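You operate a simulated robot arm through the tools that you are given. There is no shell and no other tool. Be economical: measure what you need, move in short steps, check, and stop when the job is done.

Carry out the task below with a simulated two-armed robot. There is one attempt and no reset: what you move stays moved.

## Task
Fetch the green bowl, give it 2 presses of oats and take it to the dining table.
Fine: it is in the bar cupboard under the board; shut that again.

Only the result counts: the job must be done as asked and must still hold three seconds after the hand-in. Knocking over, shifting, dropping, spilling or breaking anything else fails it.

## Robot
Two 7-joint arms with two-finger parallel grippers on one trunk, on a base that drives. Base frame: it is fixed to the floor where the robot stands at the start and does not move with it; the origin is under the middle of the robot, x ahead of it, y to its left, z up. Readings come in mm, degrees, newtons and seconds.
The left shoulder is at the start at [62, 197, 1179], the right one opposite. With the tool pointing down near the work surface each hand reaches from about 100 to 360 mm from the robot's upright axis, wherever it stands, measured 20 degrees to its own side. Places, roughly: bar cupboard door under the board [400, 200, 400]; green bowl (15x15x7 cm) [500, 100, 500]; green knob of the dispenser [800, -200, 1100]; table top [2500, 1300, 800]. Payload 1.57 kg a hand.
The tool frame of a hand sits at the grasp point between the pads (the TCP): z along the fingers, y along the line on which they close. The tips reach 30 mm beyond it. Largest opening 110 mm; finger width 24, thickness 12; the body of the gripper, 48 by 112 mm, starts 78 mm behind the TCP.
Orientation is that of the tool frame in the base frame, as a unit quaternion [w, x, y, z]. With the fingers straight down and closing along the base's y, the tool's x points along the base's -x, its y along +y and its z along -z.

## Interface
- The arms move only by the tool apply_moves. It takes "left_series", "right_series" or both (then of equal length, played together; a hand with none holds still); each is a list of rows, each an object of numbers (a shift or turn left out is 0, a gripper value left out holds the last): "dx", "dy", "dz": the shift along the tool's x, y, z in mm; "ax", "ay", "az": the turn, a rotation vector about the tool's x, y, z in degrees; "grip": the gripper command, from -1 (shut) to 1 (fully open), values between in proportion. In form: [{"dx": .., "dy": .., "dz": .., "ax": .., "ay": .., "az": .., "grip": ..}, ...]. A call has 1 to 12 rows; each row is the pose to reach, as a shift and turn from the pose commanded when the call began, along the tool's axes at that moment. A row lasts 0.2 s, in which the tool goes at most 50 mm and 8.6 degrees; a call with a longer step from one row to the next is refused whole, and so is a gripper value outside its range. A pose out of reach is approached as far as the arm can. The call stops where the force on the tool passes 50 N (or 10 N more than at its start, if that is more) or the arm is blocked; 0.2 s more then pass. The fingers move at their own pace (about 72 mm/s each) and stop on an object; they squeeze with about 30 N. The grip force told is the motor's: it shows also when the fingers shut on nothing. Time passes only in rows, and 0.2 s behind the last, so rows that repeat a pose let the fingers close. It gives the time, the measured TCP pose, the force on the tool (base axes), the opening and the grip force at its end, in the units of the frame above (readings bear some noise), with the torque about the TCP (base axes, N m) and any sound that the robot's microphone picked up.
- Cameras (640 x 400 px; columns grow to the right, rows downward): "scene" is now at [81.5, 7.9, 1756.3]; the picture's right is [0.03, -1.00, -0.00], its down [-0.90, -0.03, -0.43] and it looks along [0.43, 0.01, -0.90] (base axes); focal length 228 px, centre (320, 200). "left" rides on the left gripper at [70, -16, -142] in its tool frame; the picture's right is [0.23, 0.97, 0.00], its down [-0.86, 0.20, -0.48] and it looks along [-0.47, 0.11, 0.88] (tool axes); focal length 222 px, centre (320, 200). "right" rides on the right gripper at [70, 16, -141] in its tool frame; the picture's right is [-0.23, 0.97, 0.00], its down [-0.85, -0.20, -0.48] and it looks along [-0.47, -0.11, 0.88] (tool axes); focal length 222 px, centre (320, 200). There is no depth. A picture from a camera that has moved, and an enlarged one, comes with that camera's place and axes in the base frame and with its lens. The place of the scene camera against the robot may be out by one fixed shift of up to 25 mm in any direction.
- grab_frame(camera): a new picture of that camera. It takes no simulated time.
- slide_trunk(by): slides the trunk up (or, below 0, down) by that many mm; the arms and the scene camera ride with it, the base frame stays. It gives what a move gives, with no picture.
- roll_base(legs): drives the robot by 1 to 6 legs, each [ahead, left, turn to the left] in mm, mm and degrees, along the robot's own axes; the way and the turn of a leg run together, so that a leg with both is an arc; at most 1500 mm and 180 degrees a leg. The arms and the cameras ride along, it lands a little off, and it stops where it bumps. It gives what a move gives.
- head_to(pan, tilt): turns the head with the scene camera to pan (to the left, within 86 degrees either way) and tilt (down, from -29 to 69), counted from straight ahead of the robot. It gives what a move gives.
- inspect(camera, box): a new picture of the part [left, top, right, bottom] of that camera's present view, enlarged. It takes no simulated time.
- close_job(): hands the job in; it is judged then, once.

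Go step by step. Nothing tells you exact positions but the pictures and the camera data: compare them with the known pose of the tool, close in by small moves and look again before you grip or let go. The budget is 120 turns and 92 pictures, counting those below and the enlarged ones. Unless the task says otherwise, let go and move clear before handing in, and close with one line.

The tools are called after ">>>" as a command line: name --argument value ..., lists and objects as JSON in quotes. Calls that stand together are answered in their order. apply_moves: Moves the arms, as the interface text tells. Its arguments: {"type":"object","properties":{"left_series":{"type":"array","items":{"type":"object","properties":{"dx":{"type":"number"},"dy":{"type":"number"},"dz":{"type":"number"},"ax":{"type":"number"},"ay":{"type":"number"},"az":{"type":"number"},"grip":{"type":"number"}}}},"right_series":{"type":"array","items":{"type":"object","properties":{"dx":{"type":"number"},"dy":{"type":"number"},"dz":{"type":"number"},"ax":{"type":"number"},"ay":{"type":"number"},"az":{"type":"number"},"grip":{"type":"number"}}}}},"required":[]} The other tools are called the same way: slide_trunk (by) slides the trunk up or down; roll_base (legs) drives the base; head_to (pan, tilt) turns the head that bears the scene camera; grab_frame (camera) takes a picture; inspect (camera, box) takes an enlarged picture of a part of a camera's view; close_job () hands the job in.

At the start:

```text
time: 0.0
left_tool_pos: [513.0, 193.4, 1353.4]
left_tcp_rot: [-0.001, 0.0, 1.0, 0.0]
left_ft_force: [-0.3, 1.5, 0.4]
left_moment: [-0.04, 0.03, -0.03]
left_grip_width: 109.9
left_grip_force: 0.0
right_tool_pos: [384.3, -235.7, 1440.1]
right_tcp_rot: [0.0, 0.0, 1.0, -0.001]
right_ft_force: [-0.1, -0.8, -0.1]
right_moment: [0.04, -0.01, 0.02]
right_grip_width: 109.8
right_grip_force: 0.0
trunk travel left (down, up): [-775.0, 215.0]
robot x, y, heading: [-0.8, -0.8, -0.0]
head pan, tilt: [1.9, 64.5]
```

scene: 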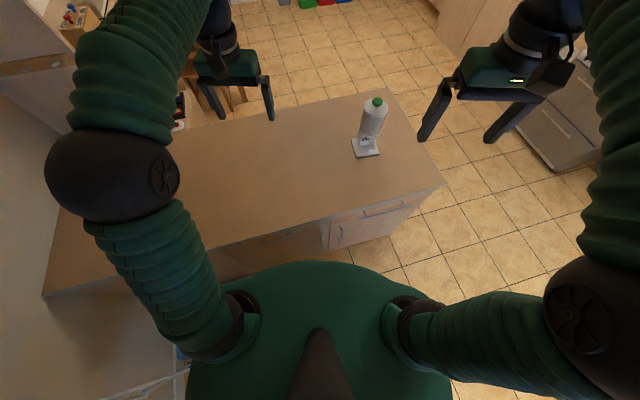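
right: 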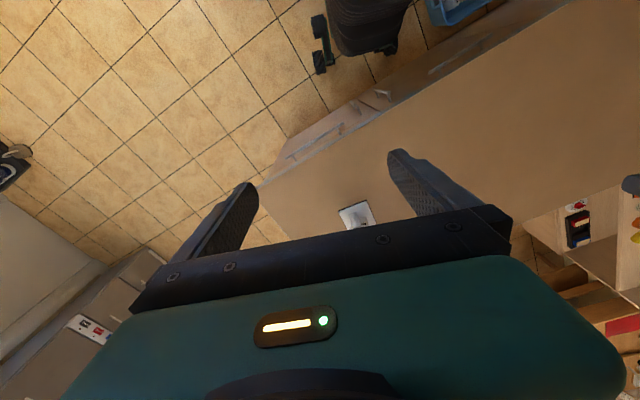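
left: 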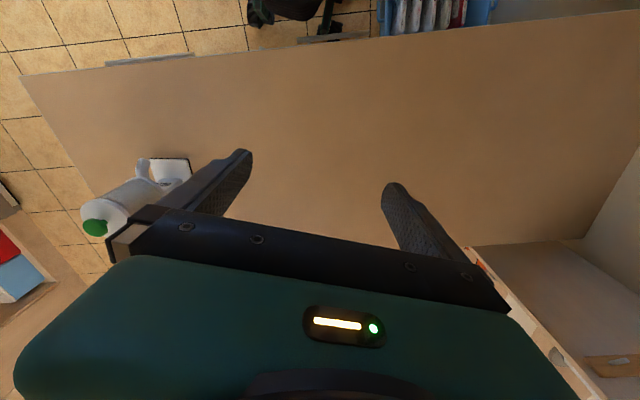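

I see a bar counter ahead with the oats dispenser (green knob) at its far right part, and a cupboard front under the board on my side. I look around with the head first.

>>> head_to --pan 0 --tilt 35

>>> grab_frame --camera "scene"

>>> head_to --pan 60 --tilt 35

>>> grab_frame --camera "scene"

```text
time: 0.9
left_tool_pos: [510.8, 194.2, 1353.7]
left_tcp_rot: [0.0, 0.001, 1.0, 0.0]
left_ft_force: [-0.4, -0.7, 0.4]
left_moment: [-0.01, -0.01, -0.01]
left_grip_width: 109.9
left_grip_force: 0.1
right_tool_pos: [382.7, -235.1, 1441.0]
right_tcp_rot: [0.001, 0.0, 1.0, 0.0]
right_ft_force: [0.3, 0.3, -0.6]
right_moment: [-0.01, 0.01, -0.01]
right_grip_width: 109.9
right_grip_force: 0.1
trunk travel left (down, up): [-775.0, 215.0]
robot x, y, heading: [2.4, 0.6, 0.1]
head pan, tilt: [0.0, 35.0]
```

```text
88 pictures are left
camera scene: at [108.3, 5.8, 1795.5], right [0.0, -1.0, 0.0], down [-0.58, 0.0, -0.82], along [0.82, 0.0, -0.58], focal length 228 px, centre (320, 200)
```

scene: 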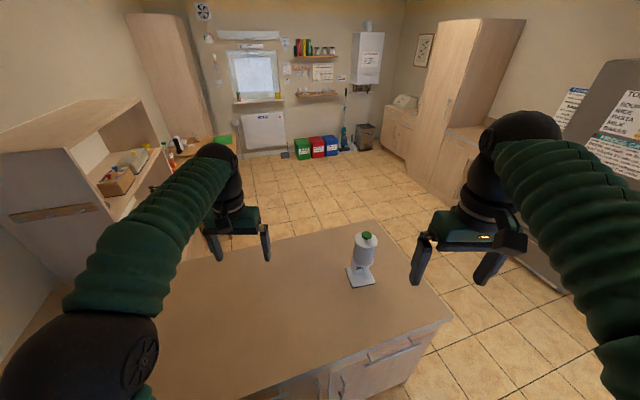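

```text
time: 2.2
left_tool_pos: [510.6, 193.2, 1354.0]
left_tcp_rot: [0.0, 0.0, 1.0, 0.0]
left_ft_force: [0.0, 0.4, -0.1]
left_moment: [-0.03, 0.0, -0.01]
left_grip_width: 109.9
left_grip_force: 0.1
right_tool_pos: [382.2, -236.1, 1441.3]
right_tcp_rot: [0.0, 0.0, 1.0, 0.0]
right_ft_force: [0.1, 0.1, -0.4]
right_moment: [0.01, 0.01, -0.01]
right_grip_width: 110.1
right_grip_force: 0.0
trunk travel left (down, up): [-775.0, 215.0]
robot x, y, heading: [-1.2, -0.3, -0.1]
head pan, tilt: [60.0, 35.0]
```

```text
87 pictures are left
camera scene: at [64.4, 82.2, 1795.6], right [0.87, -0.5, 0.0], down [-0.29, -0.5, -0.82], along [0.41, 0.71, -0.57], focal length 228 px, centre (320, 200)
```

scene: 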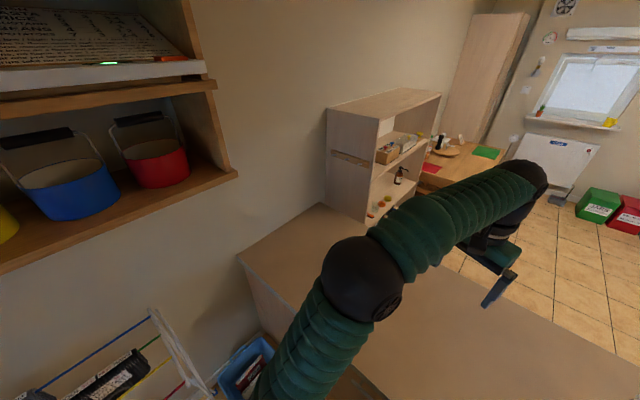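

The bar is turned about 18° to me, its near edge running from about (93,970) to (567,-507) at z≈900. Before I back off, I check both sides for obstacles.

>>> head_to --pan -80 --tilt 35

>>> grab_frame --camera "scene"

>>> head_to --pan 86 --tilt 50

>>> grab_frame --camera "scene"

```text
time: 4.5
left_tool_pos: [510.6, 192.9, 1354.2]
left_tcp_rot: [0.0, 0.0, 1.0, 0.0]
left_ft_force: [0.4, 0.5, 1.5]
left_moment: [-0.01, 0.03, -0.01]
left_grip_width: 110.0
left_grip_force: 0.0
right_tool_pos: [382.5, -235.6, 1440.5]
right_tcp_rot: [0.0, 0.0, 1.0, 0.001]
right_ft_force: [-0.7, 0.7, 0.1]
right_moment: [0.02, -0.01, -0.01]
right_grip_width: 109.9
right_grip_force: 0.0
trunk travel left (down, up): [-775.0, 215.0]
robot x, y, heading: [-0.4, -0.2, -0.2]
head pan, tilt: [-80.0, 35.0]
```

```text
86 pictures are left
camera scene: at [35.7, -81.0, 1795.7], right [-0.98, -0.17, 0.0], down [-0.1, 0.56, -0.82], along [0.14, -0.81, -0.57], focal length 228 px, centre (320, 200)
```

scene: 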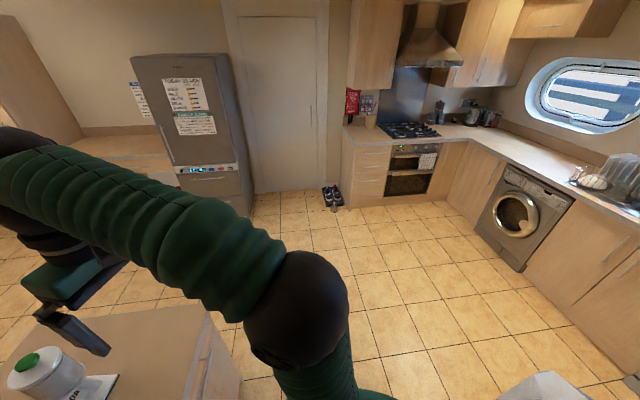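

```text
time: 7.0
left_tool_pos: [511.5, 195.5, 1353.2]
left_tcp_rot: [0.0, 0.0, 1.0, 0.0]
left_ft_force: [0.2, -0.9, -0.4]
left_moment: [-0.02, 0.01, -0.03]
left_grip_width: 109.9
left_grip_force: 0.1
right_tool_pos: [383.3, -235.7, 1440.3]
right_tcp_rot: [0.0, 0.001, 1.0, 0.0]
right_ft_force: [-0.2, -0.7, -0.3]
right_moment: [-0.01, -0.02, 0.0]
right_grip_width: 109.9
right_grip_force: 0.0
trunk travel left (down, up): [-775.0, 215.0]
robot x, y, heading: [-2.1, 2.0, -0.2]
head pan, tilt: [85.9, 50.0]
```

```text
85 pictures are left
camera scene: at [25.8, 82.7, 1774.0], right [1.0, -0.07, 0.0], down [-0.06, -0.76, -0.64], along [0.04, 0.64, -0.77], focal length 228 px, centre (320, 200)
```

scene: 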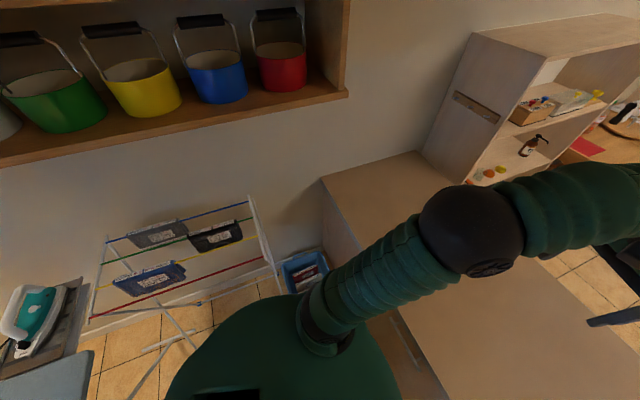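

Behind me to the left are a drying rack and an ironing board, so I will only back up modestly. First I tuck the hands in, then back off 250 and turn 18° to face the bar squarely.

>>> apply_moves --left_series '[{"dx": 45}, {"dx": 90}, {"dx": 135}, {"dx": 180}]' --right_series '[{"dx": 12}, {"dx": 24}, {"dx": 36}, {"dx": 50}]'

>>> roll_base --legs '[[-200, 0, 0], [0, 0, 18]]'

>>> head_to --pan 0 --tilt 50

>>> grab_frame --camera "scene"

```text
time: 8.0
left_tool_pos: [325.0, 191.6, 1353.9]
left_tcp_rot: [0.001, 0.0, 1.0, 0.001]
left_ft_force: [0.0, 0.3, 0.4]
left_moment: [-0.03, -0.02, 0.04]
left_grip_width: 110.2
left_grip_force: 0.0
right_tool_pos: [329.4, -235.8, 1443.2]
right_tcp_rot: [0.001, 0.0, 1.0, 0.0]
right_ft_force: [0.6, -0.5, 0.6]
right_moment: [0.0, -0.03, 0.02]
right_grip_width: 110.0
right_grip_force: 0.1
trunk travel left (down, up): [-775.0, 215.0]
robot x, y, heading: [1.1, -0.3, -0.2]
head pan, tilt: [85.9, 50.0]
```

```text
time: 10.6
left_tool_pos: [54.7, 282.8, 1353.2]
left_tcp_rot: [0.0, -0.158, 0.987, 0.001]
left_ft_force: [0.8, -0.1, 0.1]
left_moment: [0.01, -0.01, -0.03]
left_grip_width: 109.9
left_grip_force: 0.1
right_tool_pos: [189.7, -122.5, 1442.0]
right_tcp_rot: [0.0, -0.158, 0.987, 0.0]
right_ft_force: [-1.2, -0.1, -0.2]
right_moment: [0.01, -0.01, 0.02]
right_grip_width: 110.3
right_grip_force: 0.1
trunk travel left (down, up): [-775.0, 215.0]
robot x, y, heading: [-197.7, -1.9, 18.1]
head pan, tilt: [85.9, 50.0]
```

```text
time: 12.2
left_tool_pos: [55.0, 284.7, 1353.0]
left_tcp_rot: [0.0, -0.158, 0.987, 0.001]
left_ft_force: [0.3, 0.4, 0.0]
left_moment: [-0.01, 0.0, 0.0]
left_grip_width: 109.8
left_grip_force: 0.0
right_tool_pos: [190.7, -119.7, 1441.6]
right_tcp_rot: [-0.001, -0.158, 0.987, 0.0]
right_ft_force: [-0.1, -0.1, -0.9]
right_moment: [-0.02, -0.01, -0.01]
right_grip_width: 110.4
right_grip_force: 0.1
trunk travel left (down, up): [-775.0, 215.0]
robot x, y, heading: [-196.7, -3.2, 18.3]
head pan, tilt: [0.0, 50.0]
```

```text
84 pictures are left
camera scene: at [-108.6, 39.5, 1773.9], right [0.31, -0.95, 0.0], down [-0.73, -0.24, -0.64], along [0.61, 0.2, -0.77], focal length 228 px, centre (320, 200)
```

scene: 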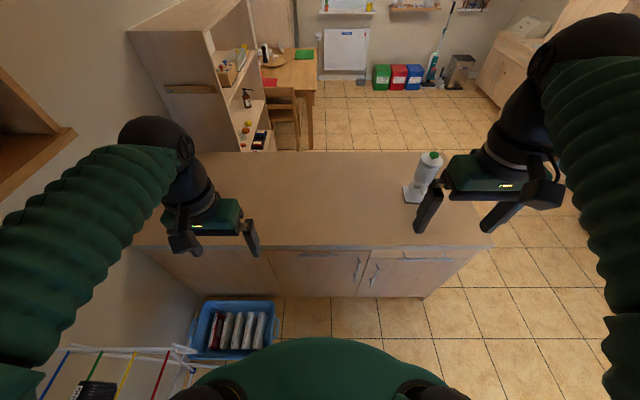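

Now I face the bar squarely: two doors with handles near the middle, and a blue crate on the floor at left. I enlarge the front.

>>> inspect --camera "scene" --box '[220, 220, 480, 380]'

```text
2.46 times, centred on (350, 300) of scene
camera zoom: at [-108.6, 39.5, 1773.9], right [0.31, -0.95, 0.0], down [-0.73, -0.24, -0.64], along [0.61, 0.2, -0.77], focal length 561 px, centre (246, -46)
```

zoom: 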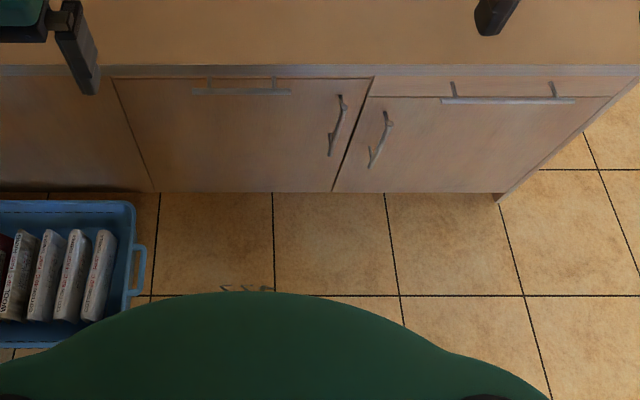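

The target door is the middle one (v≈-165…336 in a bar-aligned frame), hinged left, with its vertical handle at the right at about z 550–700; the crate limits how far it opens. I shift right to stand beside the door's swing, lower the trunk and look again.

>>> roll_base --legs '[[0, -270, 0]]'

>>> slide_trunk --by -500

>>> head_to --pan 10 --tilt 45

>>> grab_frame --camera "scene"

```text
time: 14.1
left_tool_pos: [136.0, 38.6, 1350.3]
left_tcp_rot: [0.001, -0.16, 0.987, -0.003]
left_ft_force: [-0.4, -0.1, -0.1]
left_moment: [-0.02, -0.03, 0.02]
left_grip_width: 110.1
left_grip_force: 0.2
right_tool_pos: [270.5, -366.4, 1443.6]
right_tcp_rot: [0.001, -0.159, 0.987, -0.004]
right_ft_force: [-0.3, -0.1, 0.5]
right_moment: [-0.02, 0.04, -0.04]
right_grip_width: 110.0
right_grip_force: 0.0
trunk travel left (down, up): [-775.0, 215.0]
robot x, y, heading: [-115.3, -256.7, 18.1]
head pan, tilt: [0.0, 50.0]
```

```text
refused: -500 is not a number from -400 to 400
```

```text
time: 14.8
left_tool_pos: [138.3, 29.2, 1353.0]
left_tcp_rot: [0.0, -0.159, 0.987, 0.0]
left_ft_force: [-0.3, -0.2, 0.2]
left_moment: [-0.03, -0.01, -0.03]
left_grip_width: 109.9
left_grip_force: 0.0
right_tool_pos: [274.4, -376.1, 1443.1]
right_tcp_rot: [0.001, -0.159, 0.987, 0.001]
right_ft_force: [0.3, -0.3, 0.0]
right_moment: [-0.01, -0.01, 0.0]
right_grip_width: 109.8
right_grip_force: 0.0
trunk travel left (down, up): [-775.0, 215.0]
robot x, y, heading: [-115.5, -258.0, 18.3]
head pan, tilt: [10.0, 45.0]
```

```text
82 pictures are left
camera scene: at [-24.6, -206.7, 1780.9], right [0.47, -0.88, 0.0], down [-0.63, -0.33, -0.71], along [0.62, 0.33, -0.71], focal length 228 px, centre (320, 200)
```

scene: 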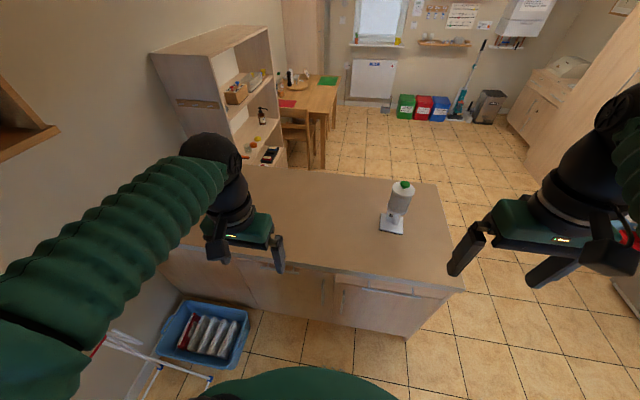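

I check the left side for clearance between the left elbow and the drying rack before lowering.

>>> head_to --pan 70 --tilt 60

>>> grab_frame --camera "scene"

```text
time: 16.1
left_tool_pos: [137.1, 33.8, 1352.2]
left_tcp_rot: [0.0, -0.159, 0.987, -0.002]
left_ft_force: [0.9, 1.0, -0.2]
left_moment: [0.01, 0.0, 0.04]
left_grip_width: 110.0
left_grip_force: 0.1
right_tool_pos: [274.6, -372.9, 1443.0]
right_tcp_rot: [0.0, -0.159, 0.987, -0.002]
right_ft_force: [-0.2, 0.0, 0.0]
right_moment: [0.0, -0.01, 0.01]
right_grip_width: 110.0
right_grip_force: 0.1
trunk travel left (down, up): [-775.0, 215.0]
robot x, y, heading: [-113.6, -255.0, 18.0]
head pan, tilt: [70.0, 60.0]
```

```text
81 pictures are left
camera scene: at [-96.3, -171.8, 1761.3], right [1.0, -0.03, 0.0], down [-0.03, -0.87, -0.5], along [0.02, 0.5, -0.87], focal length 228 px, centre (320, 200)
```

scene: 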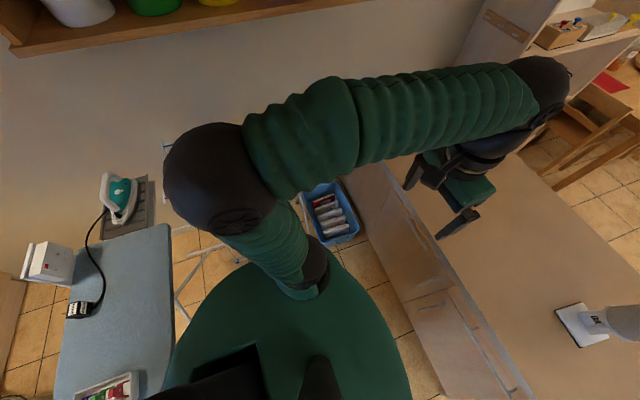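

The elbow stays well clear (rack at y ≳ 550, elbow y ≲ 250). Lowering the trunk.

>>> slide_trunk --by -400

>>> slide_trunk --by -200

>>> head_to --pan 5 --tilt 40

>>> grab_frame --camera "scene"

```text
time: 20.0
left_tool_pos: [137.2, 31.2, 952.7]
left_tcp_rot: [0.001, -0.16, 0.987, -0.001]
left_ft_force: [-0.5, -1.0, 0.0]
left_moment: [0.02, -0.02, -0.03]
left_grip_width: 110.0
left_grip_force: 0.1
right_tool_pos: [274.3, -373.9, 1043.3]
right_tcp_rot: [0.0, -0.159, 0.987, 0.0]
right_ft_force: [0.3, -0.9, -0.6]
right_moment: [0.0, 0.03, -0.02]
right_grip_width: 109.8
right_grip_force: 0.1
trunk travel left (down, up): [-375.0, 615.0]
robot x, y, heading: [-114.7, -256.6, 18.4]
head pan, tilt: [70.0, 60.0]
```

```text
time: 22.1
left_tool_pos: [136.8, 31.6, 751.6]
left_tcp_rot: [0.0, -0.159, 0.987, 0.0]
left_ft_force: [-0.4, 0.4, 0.4]
left_moment: [0.03, 0.0, 0.01]
left_grip_width: 109.9
left_grip_force: 0.0
right_tool_pos: [273.5, -373.8, 842.4]
right_tcp_rot: [0.0, -0.159, 0.987, -0.001]
right_ft_force: [0.3, 0.5, 1.1]
right_moment: [-0.03, 0.02, 0.0]
right_grip_width: 110.1
right_grip_force: 0.0
trunk travel left (down, up): [-175.0, 815.0]
robot x, y, heading: [-114.8, -255.3, 18.0]
head pan, tilt: [70.0, 60.0]
```

```text
time: 23.5
left_tool_pos: [137.2, 31.2, 752.9]
left_tcp_rot: [0.0, -0.159, 0.987, 0.0]
left_ft_force: [0.4, -0.5, 0.0]
left_moment: [0.03, 0.0, 0.0]
left_grip_width: 109.8
left_grip_force: 0.0
right_tool_pos: [273.9, -374.0, 843.2]
right_tcp_rot: [0.0, -0.159, 0.987, -0.001]
right_ft_force: [-0.7, -0.5, 0.7]
right_moment: [-0.04, 0.05, -0.04]
right_grip_width: 110.0
right_grip_force: 0.1
trunk travel left (down, up): [-175.0, 815.0]
robot x, y, heading: [-115.7, -256.0, 18.0]
head pan, tilt: [5.0, 40.0]
```

```text
80 pictures are left
camera scene: at [-20.0, -207.5, 1188.1], right [0.39, -0.92, 0.0], down [-0.59, -0.25, -0.77], along [0.7, 0.3, -0.64], focal length 228 px, centre (320, 200)
```

scene: 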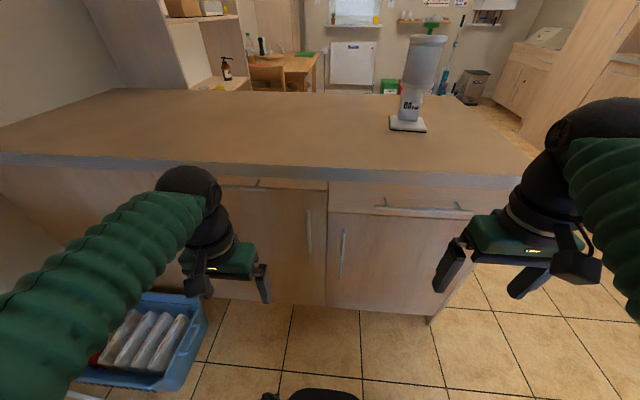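

I enlarge the door fronts and the dispenser.

>>> inspect --camera "scene" --box '[200, 150, 440, 320]'

>>> inspect --camera "scene" --box '[360, 20, 480, 150]'

```text
2.35 times, centred on (320, 235) of scene
camera zoom: at [-20.0, -207.5, 1188.1], right [0.39, -0.92, 0.0], down [-0.59, -0.25, -0.77], along [0.7, 0.3, -0.64], focal length 536 px, centre (320, 118)
```

zoom: 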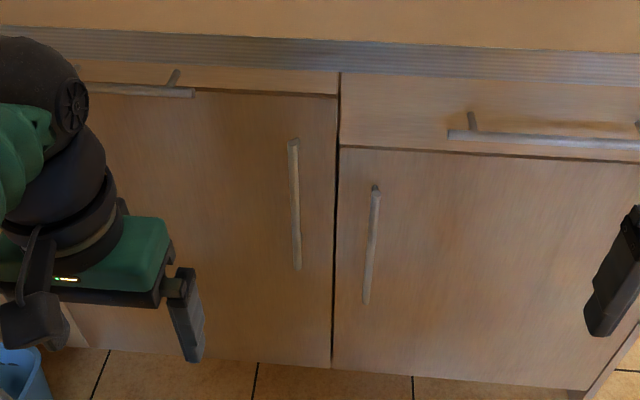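

```text
3.08 times, centred on (420, 85) of scene
camera zoom: at [-20.0, -207.5, 1188.1], right [0.39, -0.92, 0.0], down [-0.59, -0.25, -0.77], along [0.7, 0.3, -0.64], focal length 701 px, centre (12, 554)
```

zoom: 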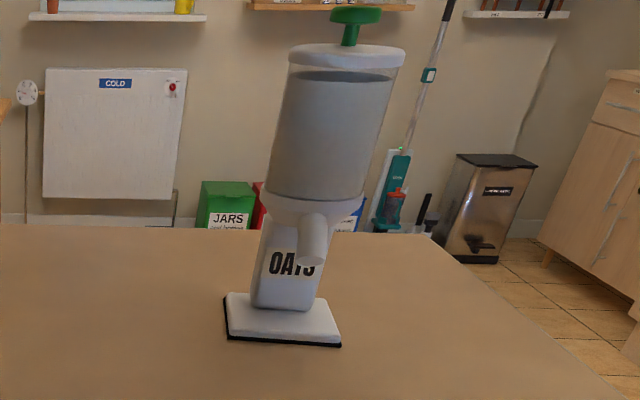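

The door: front plane u≈410, bottom z≈130, top ≈806; its handle is a vertical bar at about u≈372, v≈-119, z 512–768 (u/v being bar-aligned). I turn the left hand to point forward at z≈640 in front of the handle.

>>> apply_moves --left_series '[{"dx": -10, "dy": -9, "dz": 10, "ay": -8.2}, {"dx": -20, "dy": -18, "dz": 20, "ay": -16.4}, {"dx": -30, "dy": -27, "dz": 30, "ay": -24.6}, {"dx": -40, "dy": -36, "dz": 40, "ay": -32.8}, {"dx": -50, "dy": -45, "dz": 50, "ay": -41}, {"dx": -60, "dy": -54, "dz": 60, "ay": -49.2}, {"dx": -70, "dy": -63, "dz": 70, "ay": -57.4}, {"dx": -80, "dy": -72, "dz": 80, "ay": -65.6}, {"dx": -90, "dy": -81, "dz": 90, "ay": -73.8}, {"dx": -100, "dy": -90, "dz": 100, "ay": -82}, {"dx": -110, "dy": -106, "dz": 112, "ay": -90}, {"dx": -110, "dy": -106, "dz": 112, "ay": -90}]'

>>> grab_frame --camera "left"

>>> grab_frame --camera "scene"

```text
time: 25.7
left_tool_pos: [314.9, 9.6, 814.1]
left_tcp_rot: [0.751, -0.178, 0.618, 0.147]
left_ft_force: [-0.2, 0.6, -0.7]
left_moment: [0.04, 0.01, -0.02]
left_grip_width: 110.0
left_grip_force: 0.0
left hand out of reach, approached as far as the arm can: row 1, 2, 3, 4, 5, 6, 7, 8, 9, 10, 11
right_tool_pos: [272.6, -375.0, 840.5]
right_tcp_rot: [0.0, -0.158, 0.987, -0.001]
right_ft_force: [1.0, 0.9, 0.6]
right_moment: [-0.04, 0.0, 0.0]
right_grip_width: 109.8
right_grip_force: 0.0
trunk travel left (down, up): [-175.0, 815.0]
robot x, y, heading: [-116.0, -257.0, 18.0]
head pan, tilt: [5.0, 40.0]
stopped in row 11 (left hand): the arm was blocked; the commanded pose is now the measured one
```

```text
77 pictures are left
camera left: at [210.3, -68.0, 722.6], right [-0.39, 0.87, -0.31], down [-0.67, -0.04, 0.74], along [0.63, 0.49, 0.6], focal length 222 px, centre (320, 200)
```

left: 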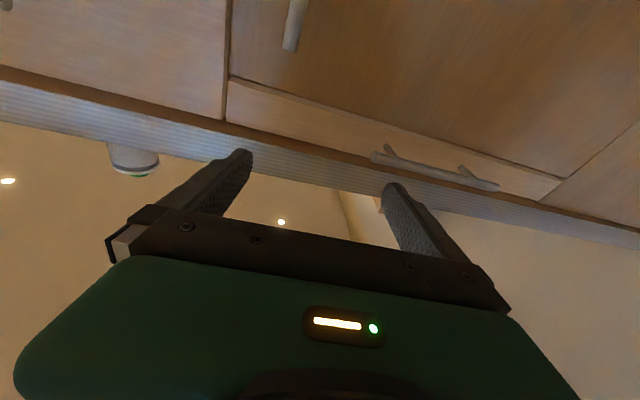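

```text
76 pictures are left
camera scene: at [-19.4, -207.7, 1187.4], right [0.39, -0.92, 0.0], down [-0.59, -0.25, -0.77], along [0.7, 0.3, -0.64], focal length 228 px, centre (320, 200)
```

scene: 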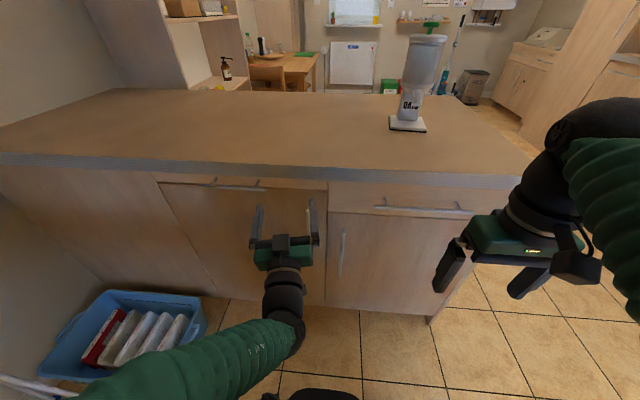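

The left arm flipped into an elbow-low posture and ended at u=302, v=-88, z=814, pointing slightly up. I now level it and lower it to handle height in small steps.

>>> apply_moves --left_series '[{"dx": 34, "dy": -3, "dz": -7, "ax": 1.8, "ay": 2, "az": 1}, {"dx": 69, "dy": -6, "dz": -14, "ax": 3.5, "ay": 4, "az": 2}, {"dx": 103, "dy": -9, "dz": -21, "ax": 5.3, "ay": 6, "az": 3}, {"dx": 138, "dy": -12, "dz": -28, "ax": 7, "ay": 8, "az": 4}, {"dx": 172, "dy": -16, "dz": -35, "ax": 8.8, "ay": 10, "az": 5}, {"dx": 172, "dy": -16, "dz": -35, "ax": 8.8, "ay": 10, "az": 5}]'

>>> grab_frame --camera "left"

>>> grab_frame --camera "scene"

```text
time: 27.1
left_tool_pos: [349.3, -35.3, 636.0]
left_tcp_rot: [0.699, -0.099, 0.7, 0.112]
left_ft_force: [0.4, 0.2, -0.7]
left_moment: [-0.03, 0.02, 0.01]
left_grip_width: 109.7
left_grip_force: 0.1
left hand out of reach, approached as far as the arm can: row 1, 2, 3, 4, 5, 6
right_tool_pos: [273.7, -374.6, 842.5]
right_tcp_rot: [0.0, -0.157, 0.988, -0.001]
right_ft_force: [1.2, 0.8, -0.1]
right_moment: [-0.04, 0.0, -0.01]
right_grip_width: 109.9
right_grip_force: 0.1
trunk travel left (down, up): [-175.0, 815.0]
robot x, y, heading: [-110.7, -253.3, 18.0]
head pan, tilt: [5.0, 40.0]
```

```text
75 pictures are left
camera left: at [217.9, -90.0, 565.8], right [-0.29, 0.93, -0.21], down [-0.51, 0.04, 0.86], along [0.81, 0.35, 0.47], focal length 222 px, centre (320, 200)
```

left: 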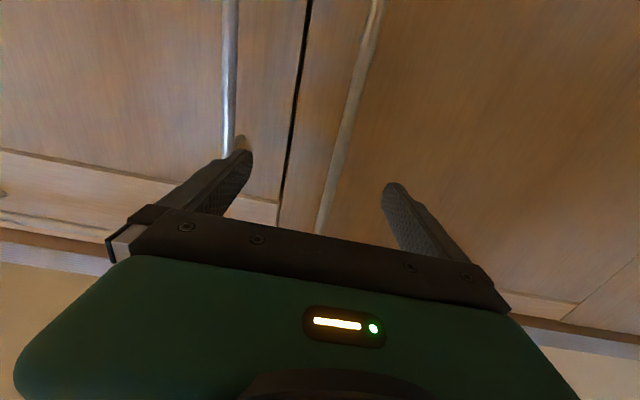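

```text
74 pictures are left
camera scene: at [-19.0, -207.8, 1188.1], right [0.39, -0.92, 0.0], down [-0.59, -0.25, -0.77], along [0.7, 0.3, -0.64], focal length 228 px, centre (320, 200)
```

scene: 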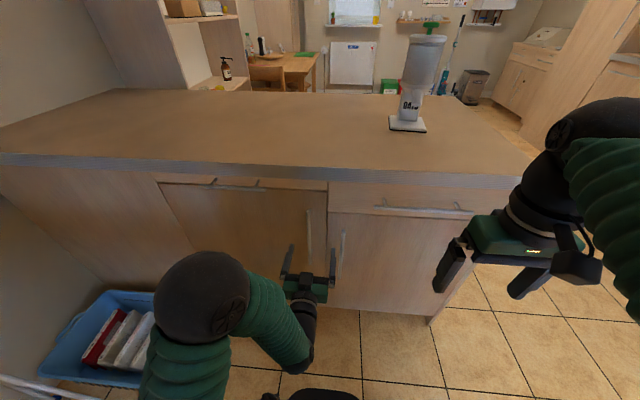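

The handle bar lies at v≈-129 between the open fingers; the hand is at u=321, v=-141. I centre it and advance towards the bar.

>>> apply_moves --left_series '[{"dy": 6, "dz": 12}, {"dy": 12, "dz": 24}, {"dy": 12, "dz": 36}, {"dy": 12, "dz": 44}, {"dy": 12, "dz": 44}]'

>>> grab_frame --camera "left"

>>> inspect --camera "scene" --box '[240, 200, 400, 320]'

```text
time: 28.3
left_tool_pos: [386.9, -10.1, 635.9]
left_tcp_rot: [0.698, -0.099, 0.7, 0.111]
left_ft_force: [0.2, 0.0, 0.2]
left_moment: [0.03, 0.02, -0.01]
left_grip_width: 109.9
left_grip_force: 0.1
right_tool_pos: [274.2, -376.1, 842.5]
right_tcp_rot: [0.0, -0.159, 0.987, -0.001]
right_ft_force: [0.2, 0.3, 0.3]
right_moment: [-0.06, 0.01, 0.0]
right_grip_width: 109.8
right_grip_force: 0.0
trunk travel left (down, up): [-175.0, 815.0]
robot x, y, heading: [-118.0, -254.0, 18.2]
head pan, tilt: [5.0, 40.0]
```

```text
73 pictures are left
camera left: at [256.2, -65.2, 565.2], right [-0.29, 0.93, -0.21], down [-0.51, 0.04, 0.86], along [0.81, 0.35, 0.47], focal length 222 px, centre (320, 200)
```

left: 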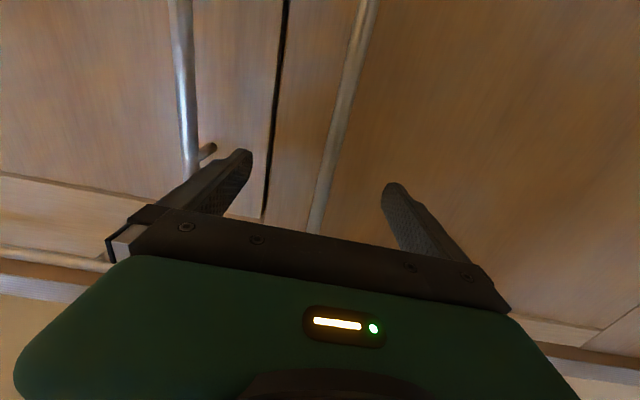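

```text
3.33 times, centred on (320, 260) of scene
camera zoom: at [-18.9, -207.7, 1188.0], right [0.39, -0.92, 0.0], down [-0.59, -0.25, -0.77], along [0.7, 0.3, -0.64], focal length 759 px, centre (320, 0)
```

zoom: 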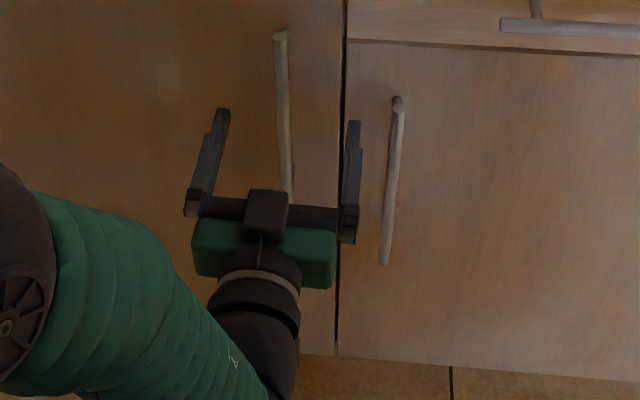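

Centred on the bar now (u≈365, v=-129). I advance a little more and close, checking whether the fingers stop on the bar.

>>> apply_moves --left_series '[{"dz": 5}, {"dz": 10}, {"dz": 15}, {"dz": 15, "grip": -1}, {"dz": 15, "grip": -1}, {"dz": 15, "grip": -1}, {"dz": 15, "grip": -1}, {"dz": 15, "grip": -1}, {"dz": 15, "grip": -1}]'

>>> grab_frame --camera "left"

```text
time: 30.3
left_tool_pos: [402.4, -1.7, 636.3]
left_tcp_rot: [0.699, -0.1, 0.699, 0.112]
left_ft_force: [-4.1, 13.1, 2.1]
left_moment: [-0.76, -0.05, 0.06]
left_grip_width: 11.9
left_grip_force: 29.3
right_tool_pos: [272.9, -373.7, 843.6]
right_tcp_rot: [0.0, -0.159, 0.987, -0.003]
right_ft_force: [-0.2, 0.1, -0.2]
right_moment: [-0.02, -0.01, -0.02]
right_grip_width: 109.9
right_grip_force: 0.0
trunk travel left (down, up): [-175.0, 815.0]
robot x, y, heading: [-113.8, -253.6, 18.2]
head pan, tilt: [5.0, 40.0]
```

```text
71 pictures are left
camera left: at [269.6, -58.0, 565.1], right [-0.29, 0.93, -0.21], down [-0.51, 0.04, 0.86], along [0.81, 0.36, 0.47], focal length 222 px, centre (320, 200)
```

left: 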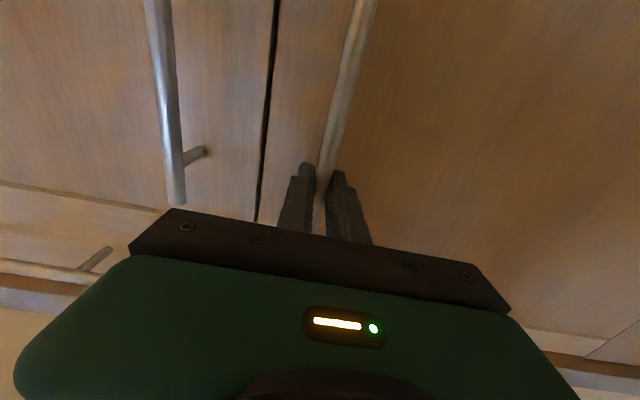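

The bar is gripped (11.9 mm). I pull along an arc about the hinge (v≈336), first 10° to check the forces.

>>> apply_moves --left_series '[{"dz": -20, "dy": 1.5, "ax": 2.5}, {"dz": -40, "dy": 5, "ax": 5}, {"dz": -60, "dy": 9, "ax": 7.5}, {"dz": -80, "dy": 14, "ax": 10}, {"dz": -80, "dy": 14, "ax": 10}]'

>>> grab_frame --camera "scene"

```text
time: 31.1
left_tool_pos: [359.8, -10.8, 634.8]
left_tcp_rot: [0.701, -0.077, 0.703, 0.092]
left_ft_force: [-0.8, 13.9, -0.5]
left_moment: [-0.69, -0.54, 0.0]
left_grip_width: 11.9
left_grip_force: 29.5
left hand out of reach, approached as far as the arm can: row 2, 3
right_tool_pos: [274.6, -375.0, 841.8]
right_tcp_rot: [0.0, -0.159, 0.987, 0.0]
right_ft_force: [0.7, 0.2, 0.4]
right_moment: [0.02, 0.01, 0.0]
right_grip_width: 110.0
right_grip_force: 0.2
trunk travel left (down, up): [-175.0, 815.0]
robot x, y, heading: [-115.3, -255.0, 18.0]
head pan, tilt: [5.0, 40.0]
stopped in row 3 (left hand): the force on the tool passed its limit at 58 N (the readings are from after the stop); the commanded pose is now the measured one
```

```text
70 pictures are left
camera scene: at [-19.4, -205.2, 1187.8], right [0.39, -0.92, 0.0], down [-0.59, -0.26, -0.76], along [0.7, 0.3, -0.64], focal length 228 px, centre (320, 200)
```

scene: 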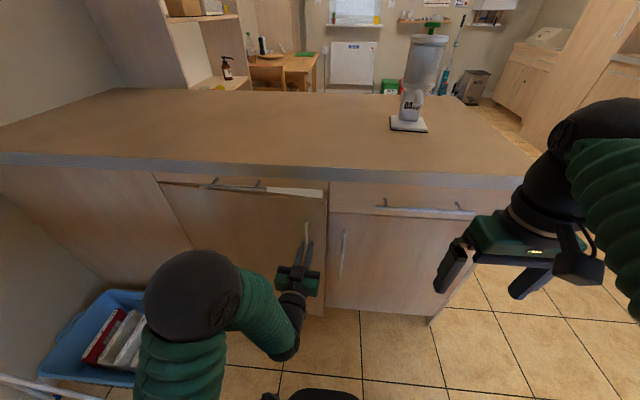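

The door is ajar about 5°, but the left arm can't fold back further in this posture. I let the base do the pull: back and slightly left, holding the bar, in two small legs.

>>> roll_base --legs '[[-50, 13, 0]]'

```text
time: 32.0
left_tool_pos: [307.8, -14.0, 634.7]
left_tcp_rot: [0.702, -0.076, 0.703, 0.089]
left_ft_force: [-0.7, 18.4, 1.9]
left_moment: [-0.67, 0.23, 0.12]
left_grip_width: 12.2
left_grip_force: 29.7
right_tool_pos: [219.9, -375.8, 842.5]
right_tcp_rot: [0.001, -0.159, 0.987, -0.003]
right_ft_force: [0.2, 1.0, -0.5]
right_moment: [0.0, -0.03, 0.01]
right_grip_width: 109.9
right_grip_force: 0.0
trunk travel left (down, up): [-175.0, 815.0]
robot x, y, heading: [-165.4, -259.0, 18.2]
head pan, tilt: [5.0, 40.0]
```

That worked with low force. One more leg.

>>> roll_base --legs '[[-50, 24, 0]]'

>>> grab_frame --camera "scene"

```text
time: 32.9
left_tool_pos: [253.8, -10.9, 635.6]
left_tcp_rot: [0.701, -0.073, 0.704, 0.089]
left_ft_force: [-0.8, -13.8, -6.0]
left_moment: [-0.66, 0.18, -0.02]
left_grip_width: 12.4
left_grip_force: 29.1
right_tool_pos: [166.9, -371.9, 842.0]
right_tcp_rot: [0.001, -0.16, 0.987, 0.0]
right_ft_force: [0.1, -0.1, 0.7]
right_moment: [-0.05, -0.01, 0.02]
right_grip_width: 109.9
right_grip_force: 0.0
trunk travel left (down, up): [-175.0, 815.0]
robot x, y, heading: [-220.2, -253.3, 18.1]
head pan, tilt: [5.0, 40.0]
```

```text
69 pictures are left
camera scene: at [-124.7, -206.5, 1188.0], right [0.39, -0.92, 0.0], down [-0.59, -0.25, -0.77], along [0.7, 0.3, -0.64], focal length 228 px, centre (320, 200)
```

scene: 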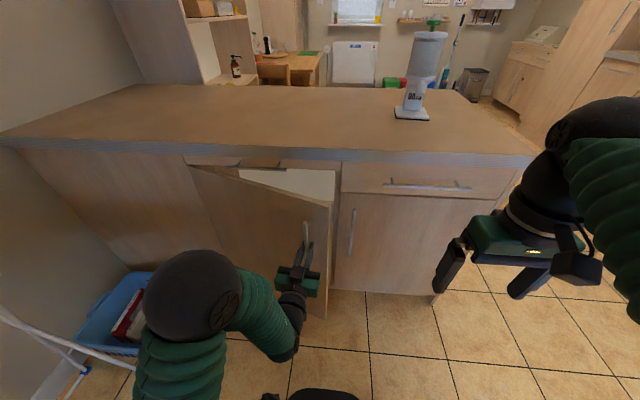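

The door is now at about 18°. I release the bar and raise the left hand straight up along it, clear of the door.

>>> apply_moves --left_series '[{"grip": 0.2}, {"grip": 0.2}, {"grip": 0.2}, {"dx": -40}, {"dx": -80}, {"dx": -120}, {"dx": -160}, {"dx": -200}, {"dx": -240}, {"dx": -270}]'

>>> grab_frame --camera "scene"

```text
time: 35.1
left_tool_pos: [253.0, -16.1, 905.5]
left_tcp_rot: [0.701, -0.073, 0.704, 0.088]
left_ft_force: [0.0, 0.4, 0.4]
left_moment: [0.01, -0.02, -0.03]
left_grip_width: 65.8
left_grip_force: 0.0
left hand out of reach, approached as far as the arm can: row 4
right_tool_pos: [165.0, -371.0, 843.0]
right_tcp_rot: [0.001, -0.159, 0.987, -0.002]
right_ft_force: [0.3, 0.2, 0.1]
right_moment: [0.02, 0.0, 0.0]
right_grip_width: 109.9
right_grip_force: 0.0
trunk travel left (down, up): [-175.0, 815.0]
robot x, y, heading: [-219.8, -254.2, 18.1]
head pan, tilt: [5.0, 40.0]
```

```text
68 pictures are left
camera scene: at [-126.3, -203.8, 1188.1], right [0.39, -0.92, 0.0], down [-0.59, -0.25, -0.77], along [0.7, 0.3, -0.64], focal length 228 px, centre (320, 200)
```

scene: 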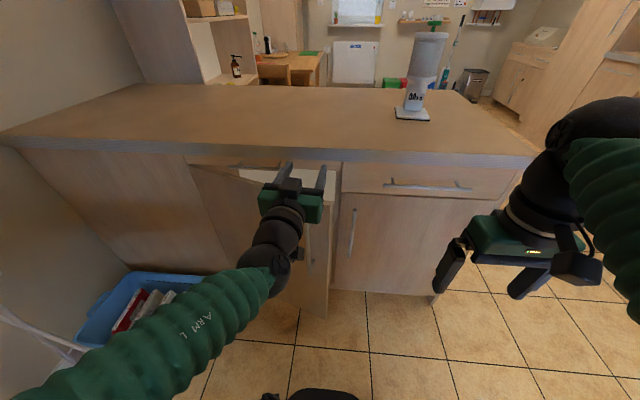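

Left hand is clear above. I tuck it back to a tool-down pose nearer the body.

>>> apply_moves --left_series '[{"dz": -16, "ay": 7.5}, {"dz": -32, "ay": 15}, {"dz": -48, "ay": 22.5}, {"dz": -64, "ay": 30}, {"dz": -80, "ay": 37.5}, {"dz": -96, "ay": 45}, {"dz": -112, "ay": 52.5}, {"dz": -128, "ay": 60}, {"dz": -144, "ay": 67.5}, {"dz": -160, "ay": 75}, {"dz": -176, "ay": 82.5}, {"dz": -192, "ay": 90}]'

>>> grab_frame --camera "scene"

```text
time: 37.7
left_tool_pos: [65.7, -60.3, 905.0]
left_tcp_rot: [-0.003, -0.115, 0.993, 0.01]
left_ft_force: [0.0, -0.2, -0.7]
left_moment: [0.0, -0.02, -0.02]
left_grip_width: 66.2
left_grip_force: 0.0
left hand out of reach, approached as far as the arm can: row 1, 2, 3, 4, 5, 6
right_tool_pos: [166.6, -370.6, 841.2]
right_tcp_rot: [0.001, -0.159, 0.987, -0.001]
right_ft_force: [-0.2, 0.1, 0.6]
right_moment: [-0.05, 0.02, -0.03]
right_grip_width: 109.9
right_grip_force: 0.0
trunk travel left (down, up): [-175.0, 815.0]
robot x, y, heading: [-217.5, -253.2, 18.2]
head pan, tilt: [5.0, 40.0]
```

```text
67 pictures are left
camera scene: at [-125.7, -203.9, 1188.1], right [0.39, -0.92, 0.0], down [-0.59, -0.25, -0.77], along [0.7, 0.3, -0.64], focal length 228 px, centre (320, 200)
```

scene: 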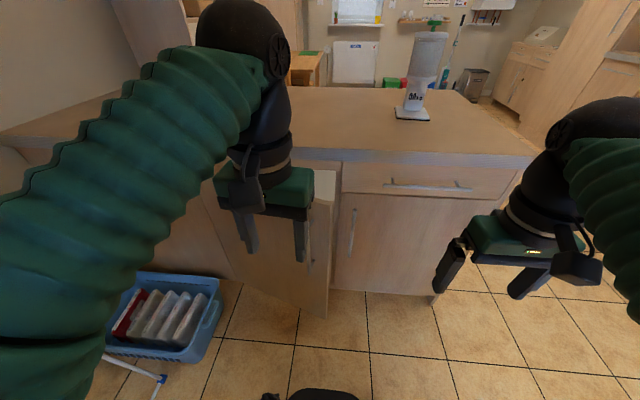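

Now the right arm: close its fingers, turn it to point forward at about z 700 in front of the right door, clear of its handle.

>>> apply_moves --right_series '[{"dx": -16, "dy": 10, "dz": 10, "ay": -7.5, "grip": -1}, {"dx": -32, "dy": 20, "dz": 20, "ay": -15}, {"dx": -48, "dy": 30, "dz": 30, "ay": -22.5}, {"dx": -64, "dy": 40, "dz": 40, "ay": -30}, {"dx": -80, "dy": 50, "dz": 50, "ay": -37.5}, {"dx": -96, "dy": 60, "dz": 60, "ay": -45}, {"dx": -112, "dy": 70, "dz": 70, "ay": -52.5}, {"dx": -128, "dy": 80, "dz": 80, "ay": -60}, {"dx": -144, "dy": 90, "dz": 90, "ay": -67.5}, {"dx": -160, "dy": 100, "dz": 100, "ay": -75}, {"dx": -176, "dy": 110, "dz": 120, "ay": -82.5}, {"dx": -196, "dy": 120, "dz": 140, "ay": -90}]'

>>> grab_frame --camera "scene"

```text
time: 40.3
left_tool_pos: [65.5, -58.8, 905.9]
left_tcp_rot: [-0.002, -0.115, 0.993, 0.01]
left_ft_force: [0.8, 0.6, -0.1]
left_moment: [0.03, 0.01, 0.02]
left_grip_width: 66.0
left_grip_force: 0.0
right_tool_pos: [319.9, -191.2, 701.8]
right_tcp_rot: [0.699, -0.115, 0.697, 0.112]
right_ft_force: [-0.2, 1.1, 0.3]
right_moment: [0.01, -0.01, -0.03]
right_grip_width: 0.0
right_grip_force: 21.2
right hand out of reach, approached as far as the arm can: row 3, 4, 5, 6, 7, 8, 9, 10, 11, 12
trunk travel left (down, up): [-175.0, 815.0]
robot x, y, heading: [-223.4, -255.6, 18.1]
head pan, tilt: [5.0, 40.0]
```

```text
66 pictures are left
camera scene: at [-125.0, -202.1, 1187.9], right [0.39, -0.92, 0.0], down [-0.59, -0.25, -0.76], along [0.7, 0.3, -0.64], focal length 228 px, centre (320, 200)
```

scene: 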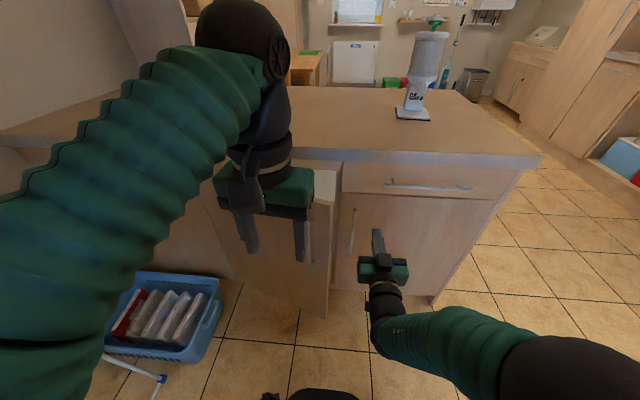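

Right hand is at (u 245, v −281, z 702) pointing forward. I roll it 90° so its narrow side is horizontal, then yaw it left toward the door gap.

>>> apply_moves --right_series '[{"az": -8}, {"az": -16}, {"az": -24}, {"az": -32}, {"az": -40}, {"az": -48}, {"az": -56}, {"az": -64}, {"az": -72}, {"az": -80}, {"az": -88}, {"az": -90}]'

>>> grab_frame --camera "right"

```text
time: 42.9
left_tool_pos: [65.9, -58.2, 906.9]
left_tcp_rot: [-0.001, -0.114, 0.993, 0.01]
left_ft_force: [1.0, -0.2, 0.2]
left_moment: [-0.03, 0.01, 0.01]
left_grip_width: 66.2
left_grip_force: 0.1
right_tool_pos: [319.5, -190.9, 702.9]
right_tcp_rot: [-0.573, 0.573, -0.412, 0.416]
right_ft_force: [-0.2, 0.3, -0.4]
right_moment: [-0.06, 0.0, -0.02]
right_grip_width: 0.0
right_grip_force: 21.6
trunk travel left (down, up): [-175.0, 815.0]
robot x, y, heading: [-219.4, -251.6, 18.2]
head pan, tilt: [5.0, 40.0]
```

```text
65 pictures are left
camera right: at [205.4, -300.8, 686.7], right [-0.07, 0.21, -0.97], down [-0.72, 0.66, 0.19], along [0.69, 0.72, 0.11], focal length 222 px, centre (320, 200)
```

right: 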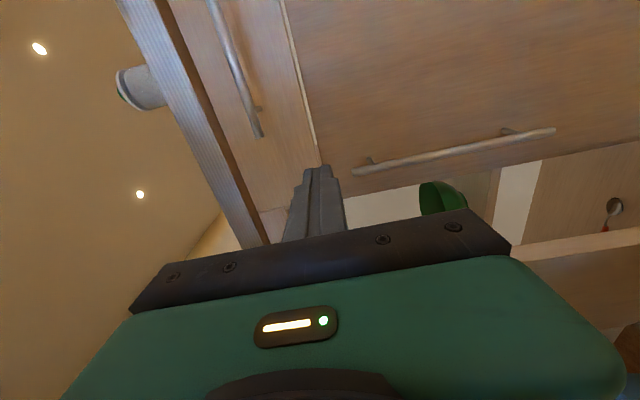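

The green bowl is visible inside at about (u 520, v −65, z 490). I bring the closed right fingers into the gap, yawed 35° left.

>>> apply_moves --right_series '[{"dx": -25, "dy": 12, "dz": 5, "ay": -7}, {"dx": -50, "dy": 24, "dz": 16, "ay": -14}, {"dx": -75, "dy": 36, "dz": 27, "ay": -21}, {"dx": -100, "dy": 48, "dz": 40, "ay": -28}, {"dx": -126, "dy": 62, "dz": 55, "ay": -35}, {"dx": -126, "dy": 62, "dz": 55, "ay": -35}]'

>>> grab_frame --camera "scene"

>>> grab_frame --camera "right"

```text
time: 44.3
left_tool_pos: [66.6, -59.6, 906.1]
left_tcp_rot: [-0.002, -0.115, 0.993, 0.009]
left_ft_force: [0.5, 0.8, -0.1]
left_moment: [0.01, 0.03, 0.0]
left_grip_width: 65.8
left_grip_force: 0.1
right_tool_pos: [252.3, -62.8, 684.1]
right_tcp_rot: [-0.628, 0.64, -0.313, 0.313]
right_ft_force: [0.1, 0.3, -0.4]
right_moment: [-0.04, -0.01, -0.04]
right_grip_width: 0.3
right_grip_force: 22.0
right hand out of reach, approached as far as the arm can: row 1, 2, 3, 4, 5, 6
trunk travel left (down, up): [-175.0, 815.0]
robot x, y, heading: [-221.4, -251.9, 18.3]
head pan, tilt: [5.0, 40.0]
```

```text
64 pictures are left
camera scene: at [-126.0, -203.3, 1188.1], right [0.39, -0.92, 0.0], down [-0.59, -0.25, -0.77], along [0.7, 0.3, -0.64], focal length 228 px, centre (320, 200)
```

scene: 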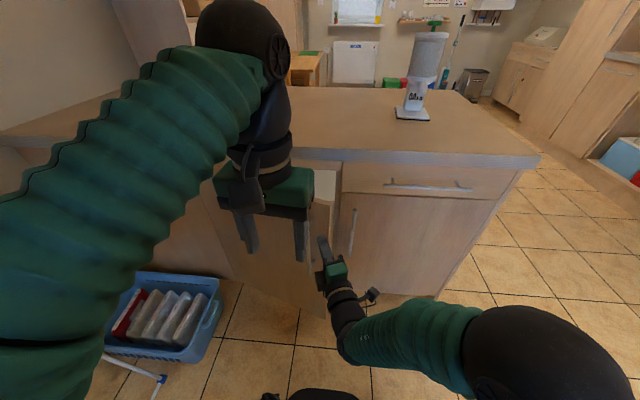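

```text
63 pictures are left
camera right: at [180.3, -204.3, 671.0], right [-0.15, 0.17, -0.98], down [-0.9, 0.39, 0.2], along [0.41, 0.91, 0.09], focal length 222 px, centre (320, 200)
```

right: 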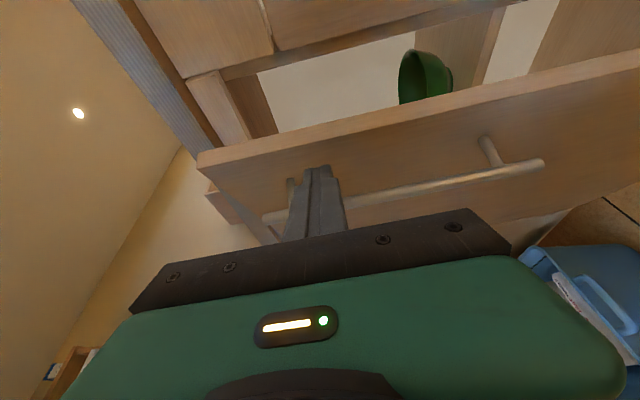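

The hand fell short and is still outside the door edge. I go right, forward past the edge, then left behind the door.

>>> apply_moves --right_series '[{"dx": 28, "dz": -7}, {"dx": 55, "dz": -14}, {"dx": 66, "dz": 19}, {"dx": 78, "dz": 52}, {"dx": 90, "dz": 85}, {"dx": 90, "dz": 85}]'

>>> grab_frame --camera "right"

```text
time: 45.7
left_tool_pos: [65.1, -59.9, 905.1]
left_tcp_rot: [-0.001, -0.115, 0.993, 0.01]
left_ft_force: [0.2, -0.8, -0.3]
left_moment: [0.0, -0.01, 0.0]
left_grip_width: 65.9
left_grip_force: 0.0
right_tool_pos: [255.2, -69.7, 693.2]
right_tcp_rot: [-0.626, 0.639, -0.316, 0.315]
right_ft_force: [0.6, 0.5, 0.5]
right_moment: [-0.01, -0.02, 0.01]
right_grip_width: 0.0
right_grip_force: 21.8
right hand out of reach, approached as far as the arm can: row 1, 2, 3, 4, 5, 6
trunk travel left (down, up): [-175.0, 815.0]
robot x, y, heading: [-221.2, -253.0, 18.2]
head pan, tilt: [5.0, 40.0]
```

```text
62 pictures are left
camera right: at [182.2, -210.2, 679.9], right [-0.15, 0.17, -0.98], down [-0.9, 0.4, 0.2], along [0.42, 0.9, 0.09], focal length 222 px, centre (320, 200)
```

right: 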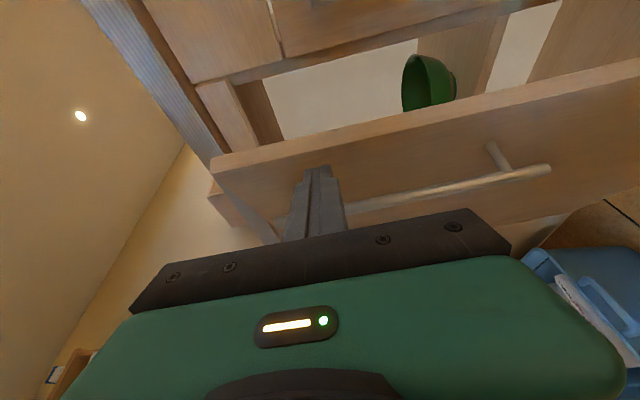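

The arm is stuck at a joint limit with the yaw. I bring it back to pointing straight forward to the right of the door edge.

>>> apply_moves --right_series '[{"dx": -12, "dy": -9, "dz": -35, "ay": 7}, {"dx": -24, "dy": -18, "dz": -70, "ay": 14}, {"dx": -36, "dy": -27, "dz": -104, "ay": 21}, {"dx": -48, "dy": -36, "dz": -139, "ay": 28}, {"dx": -60, "dy": -44, "dz": -173, "ay": 35}, {"dx": -60, "dy": -44, "dz": -173, "ay": 35}]'

```text
time: 46.6
left_tool_pos: [66.2, -61.3, 905.4]
left_tcp_rot: [-0.001, -0.115, 0.993, 0.011]
left_ft_force: [0.1, 0.9, -1.0]
left_moment: [-0.01, 0.0, 0.0]
left_grip_width: 66.1
left_grip_force: 0.0
right_tool_pos: [222.7, -186.6, 708.3]
right_tcp_rot: [-0.479, 0.516, -0.504, 0.5]
right_ft_force: [0.1, 0.1, -0.5]
right_moment: [-0.03, 0.0, 0.0]
right_grip_width: 0.3
right_grip_force: 21.5
trunk travel left (down, up): [-175.0, 815.0]
robot x, y, heading: [-221.7, -252.0, 18.1]
head pan, tilt: [5.0, 40.0]
stopped in row 4 (right hand): the arm was blocked; the commanded pose is now the measured one
```

Blocked for a moment; it now points along base x at u=154, v=−246. I move it forward and realign with the bar.

>>> apply_moves --right_series '[{"dx": -10, "dy": 4, "dz": 25, "ay": -4.5}, {"dx": -20, "dy": 9, "dz": 50, "ay": -9}, {"dx": -30, "dy": 13, "dz": 75, "ay": -13.5}, {"dx": -39, "dy": 18, "dz": 98, "ay": -18}, {"dx": -39, "dy": 18, "dz": 98, "ay": -18}]'

>>> grab_frame --camera "scene"

```text
time: 47.8
left_tool_pos: [66.3, -60.2, 906.6]
left_tcp_rot: [-0.001, -0.115, 0.993, 0.009]
left_ft_force: [0.5, 0.6, -0.3]
left_moment: [0.03, 0.0, 0.0]
left_grip_width: 66.0
left_grip_force: 0.1
right_tool_pos: [317.5, -145.6, 689.4]
right_tcp_rot: [-0.556, 0.588, -0.418, 0.412]
right_ft_force: [0.1, -0.3, 0.1]
right_moment: [-0.01, 0.01, 0.0]
right_grip_width: 0.0
right_grip_force: 20.9
trunk travel left (down, up): [-175.0, 815.0]
robot x, y, heading: [-220.2, -253.4, 18.5]
head pan, tilt: [5.0, 40.0]
```

```text
61 pictures are left
camera scene: at [-125.7, -203.3, 1188.1], right [0.39, -0.92, 0.0], down [-0.59, -0.25, -0.77], along [0.7, 0.3, -0.64], focal length 228 px, centre (320, 200)
```

scene: 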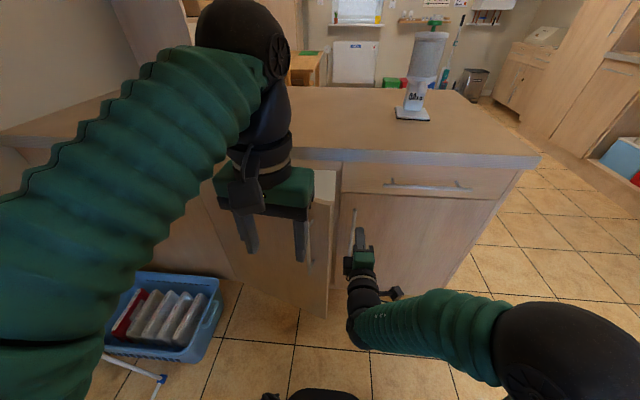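

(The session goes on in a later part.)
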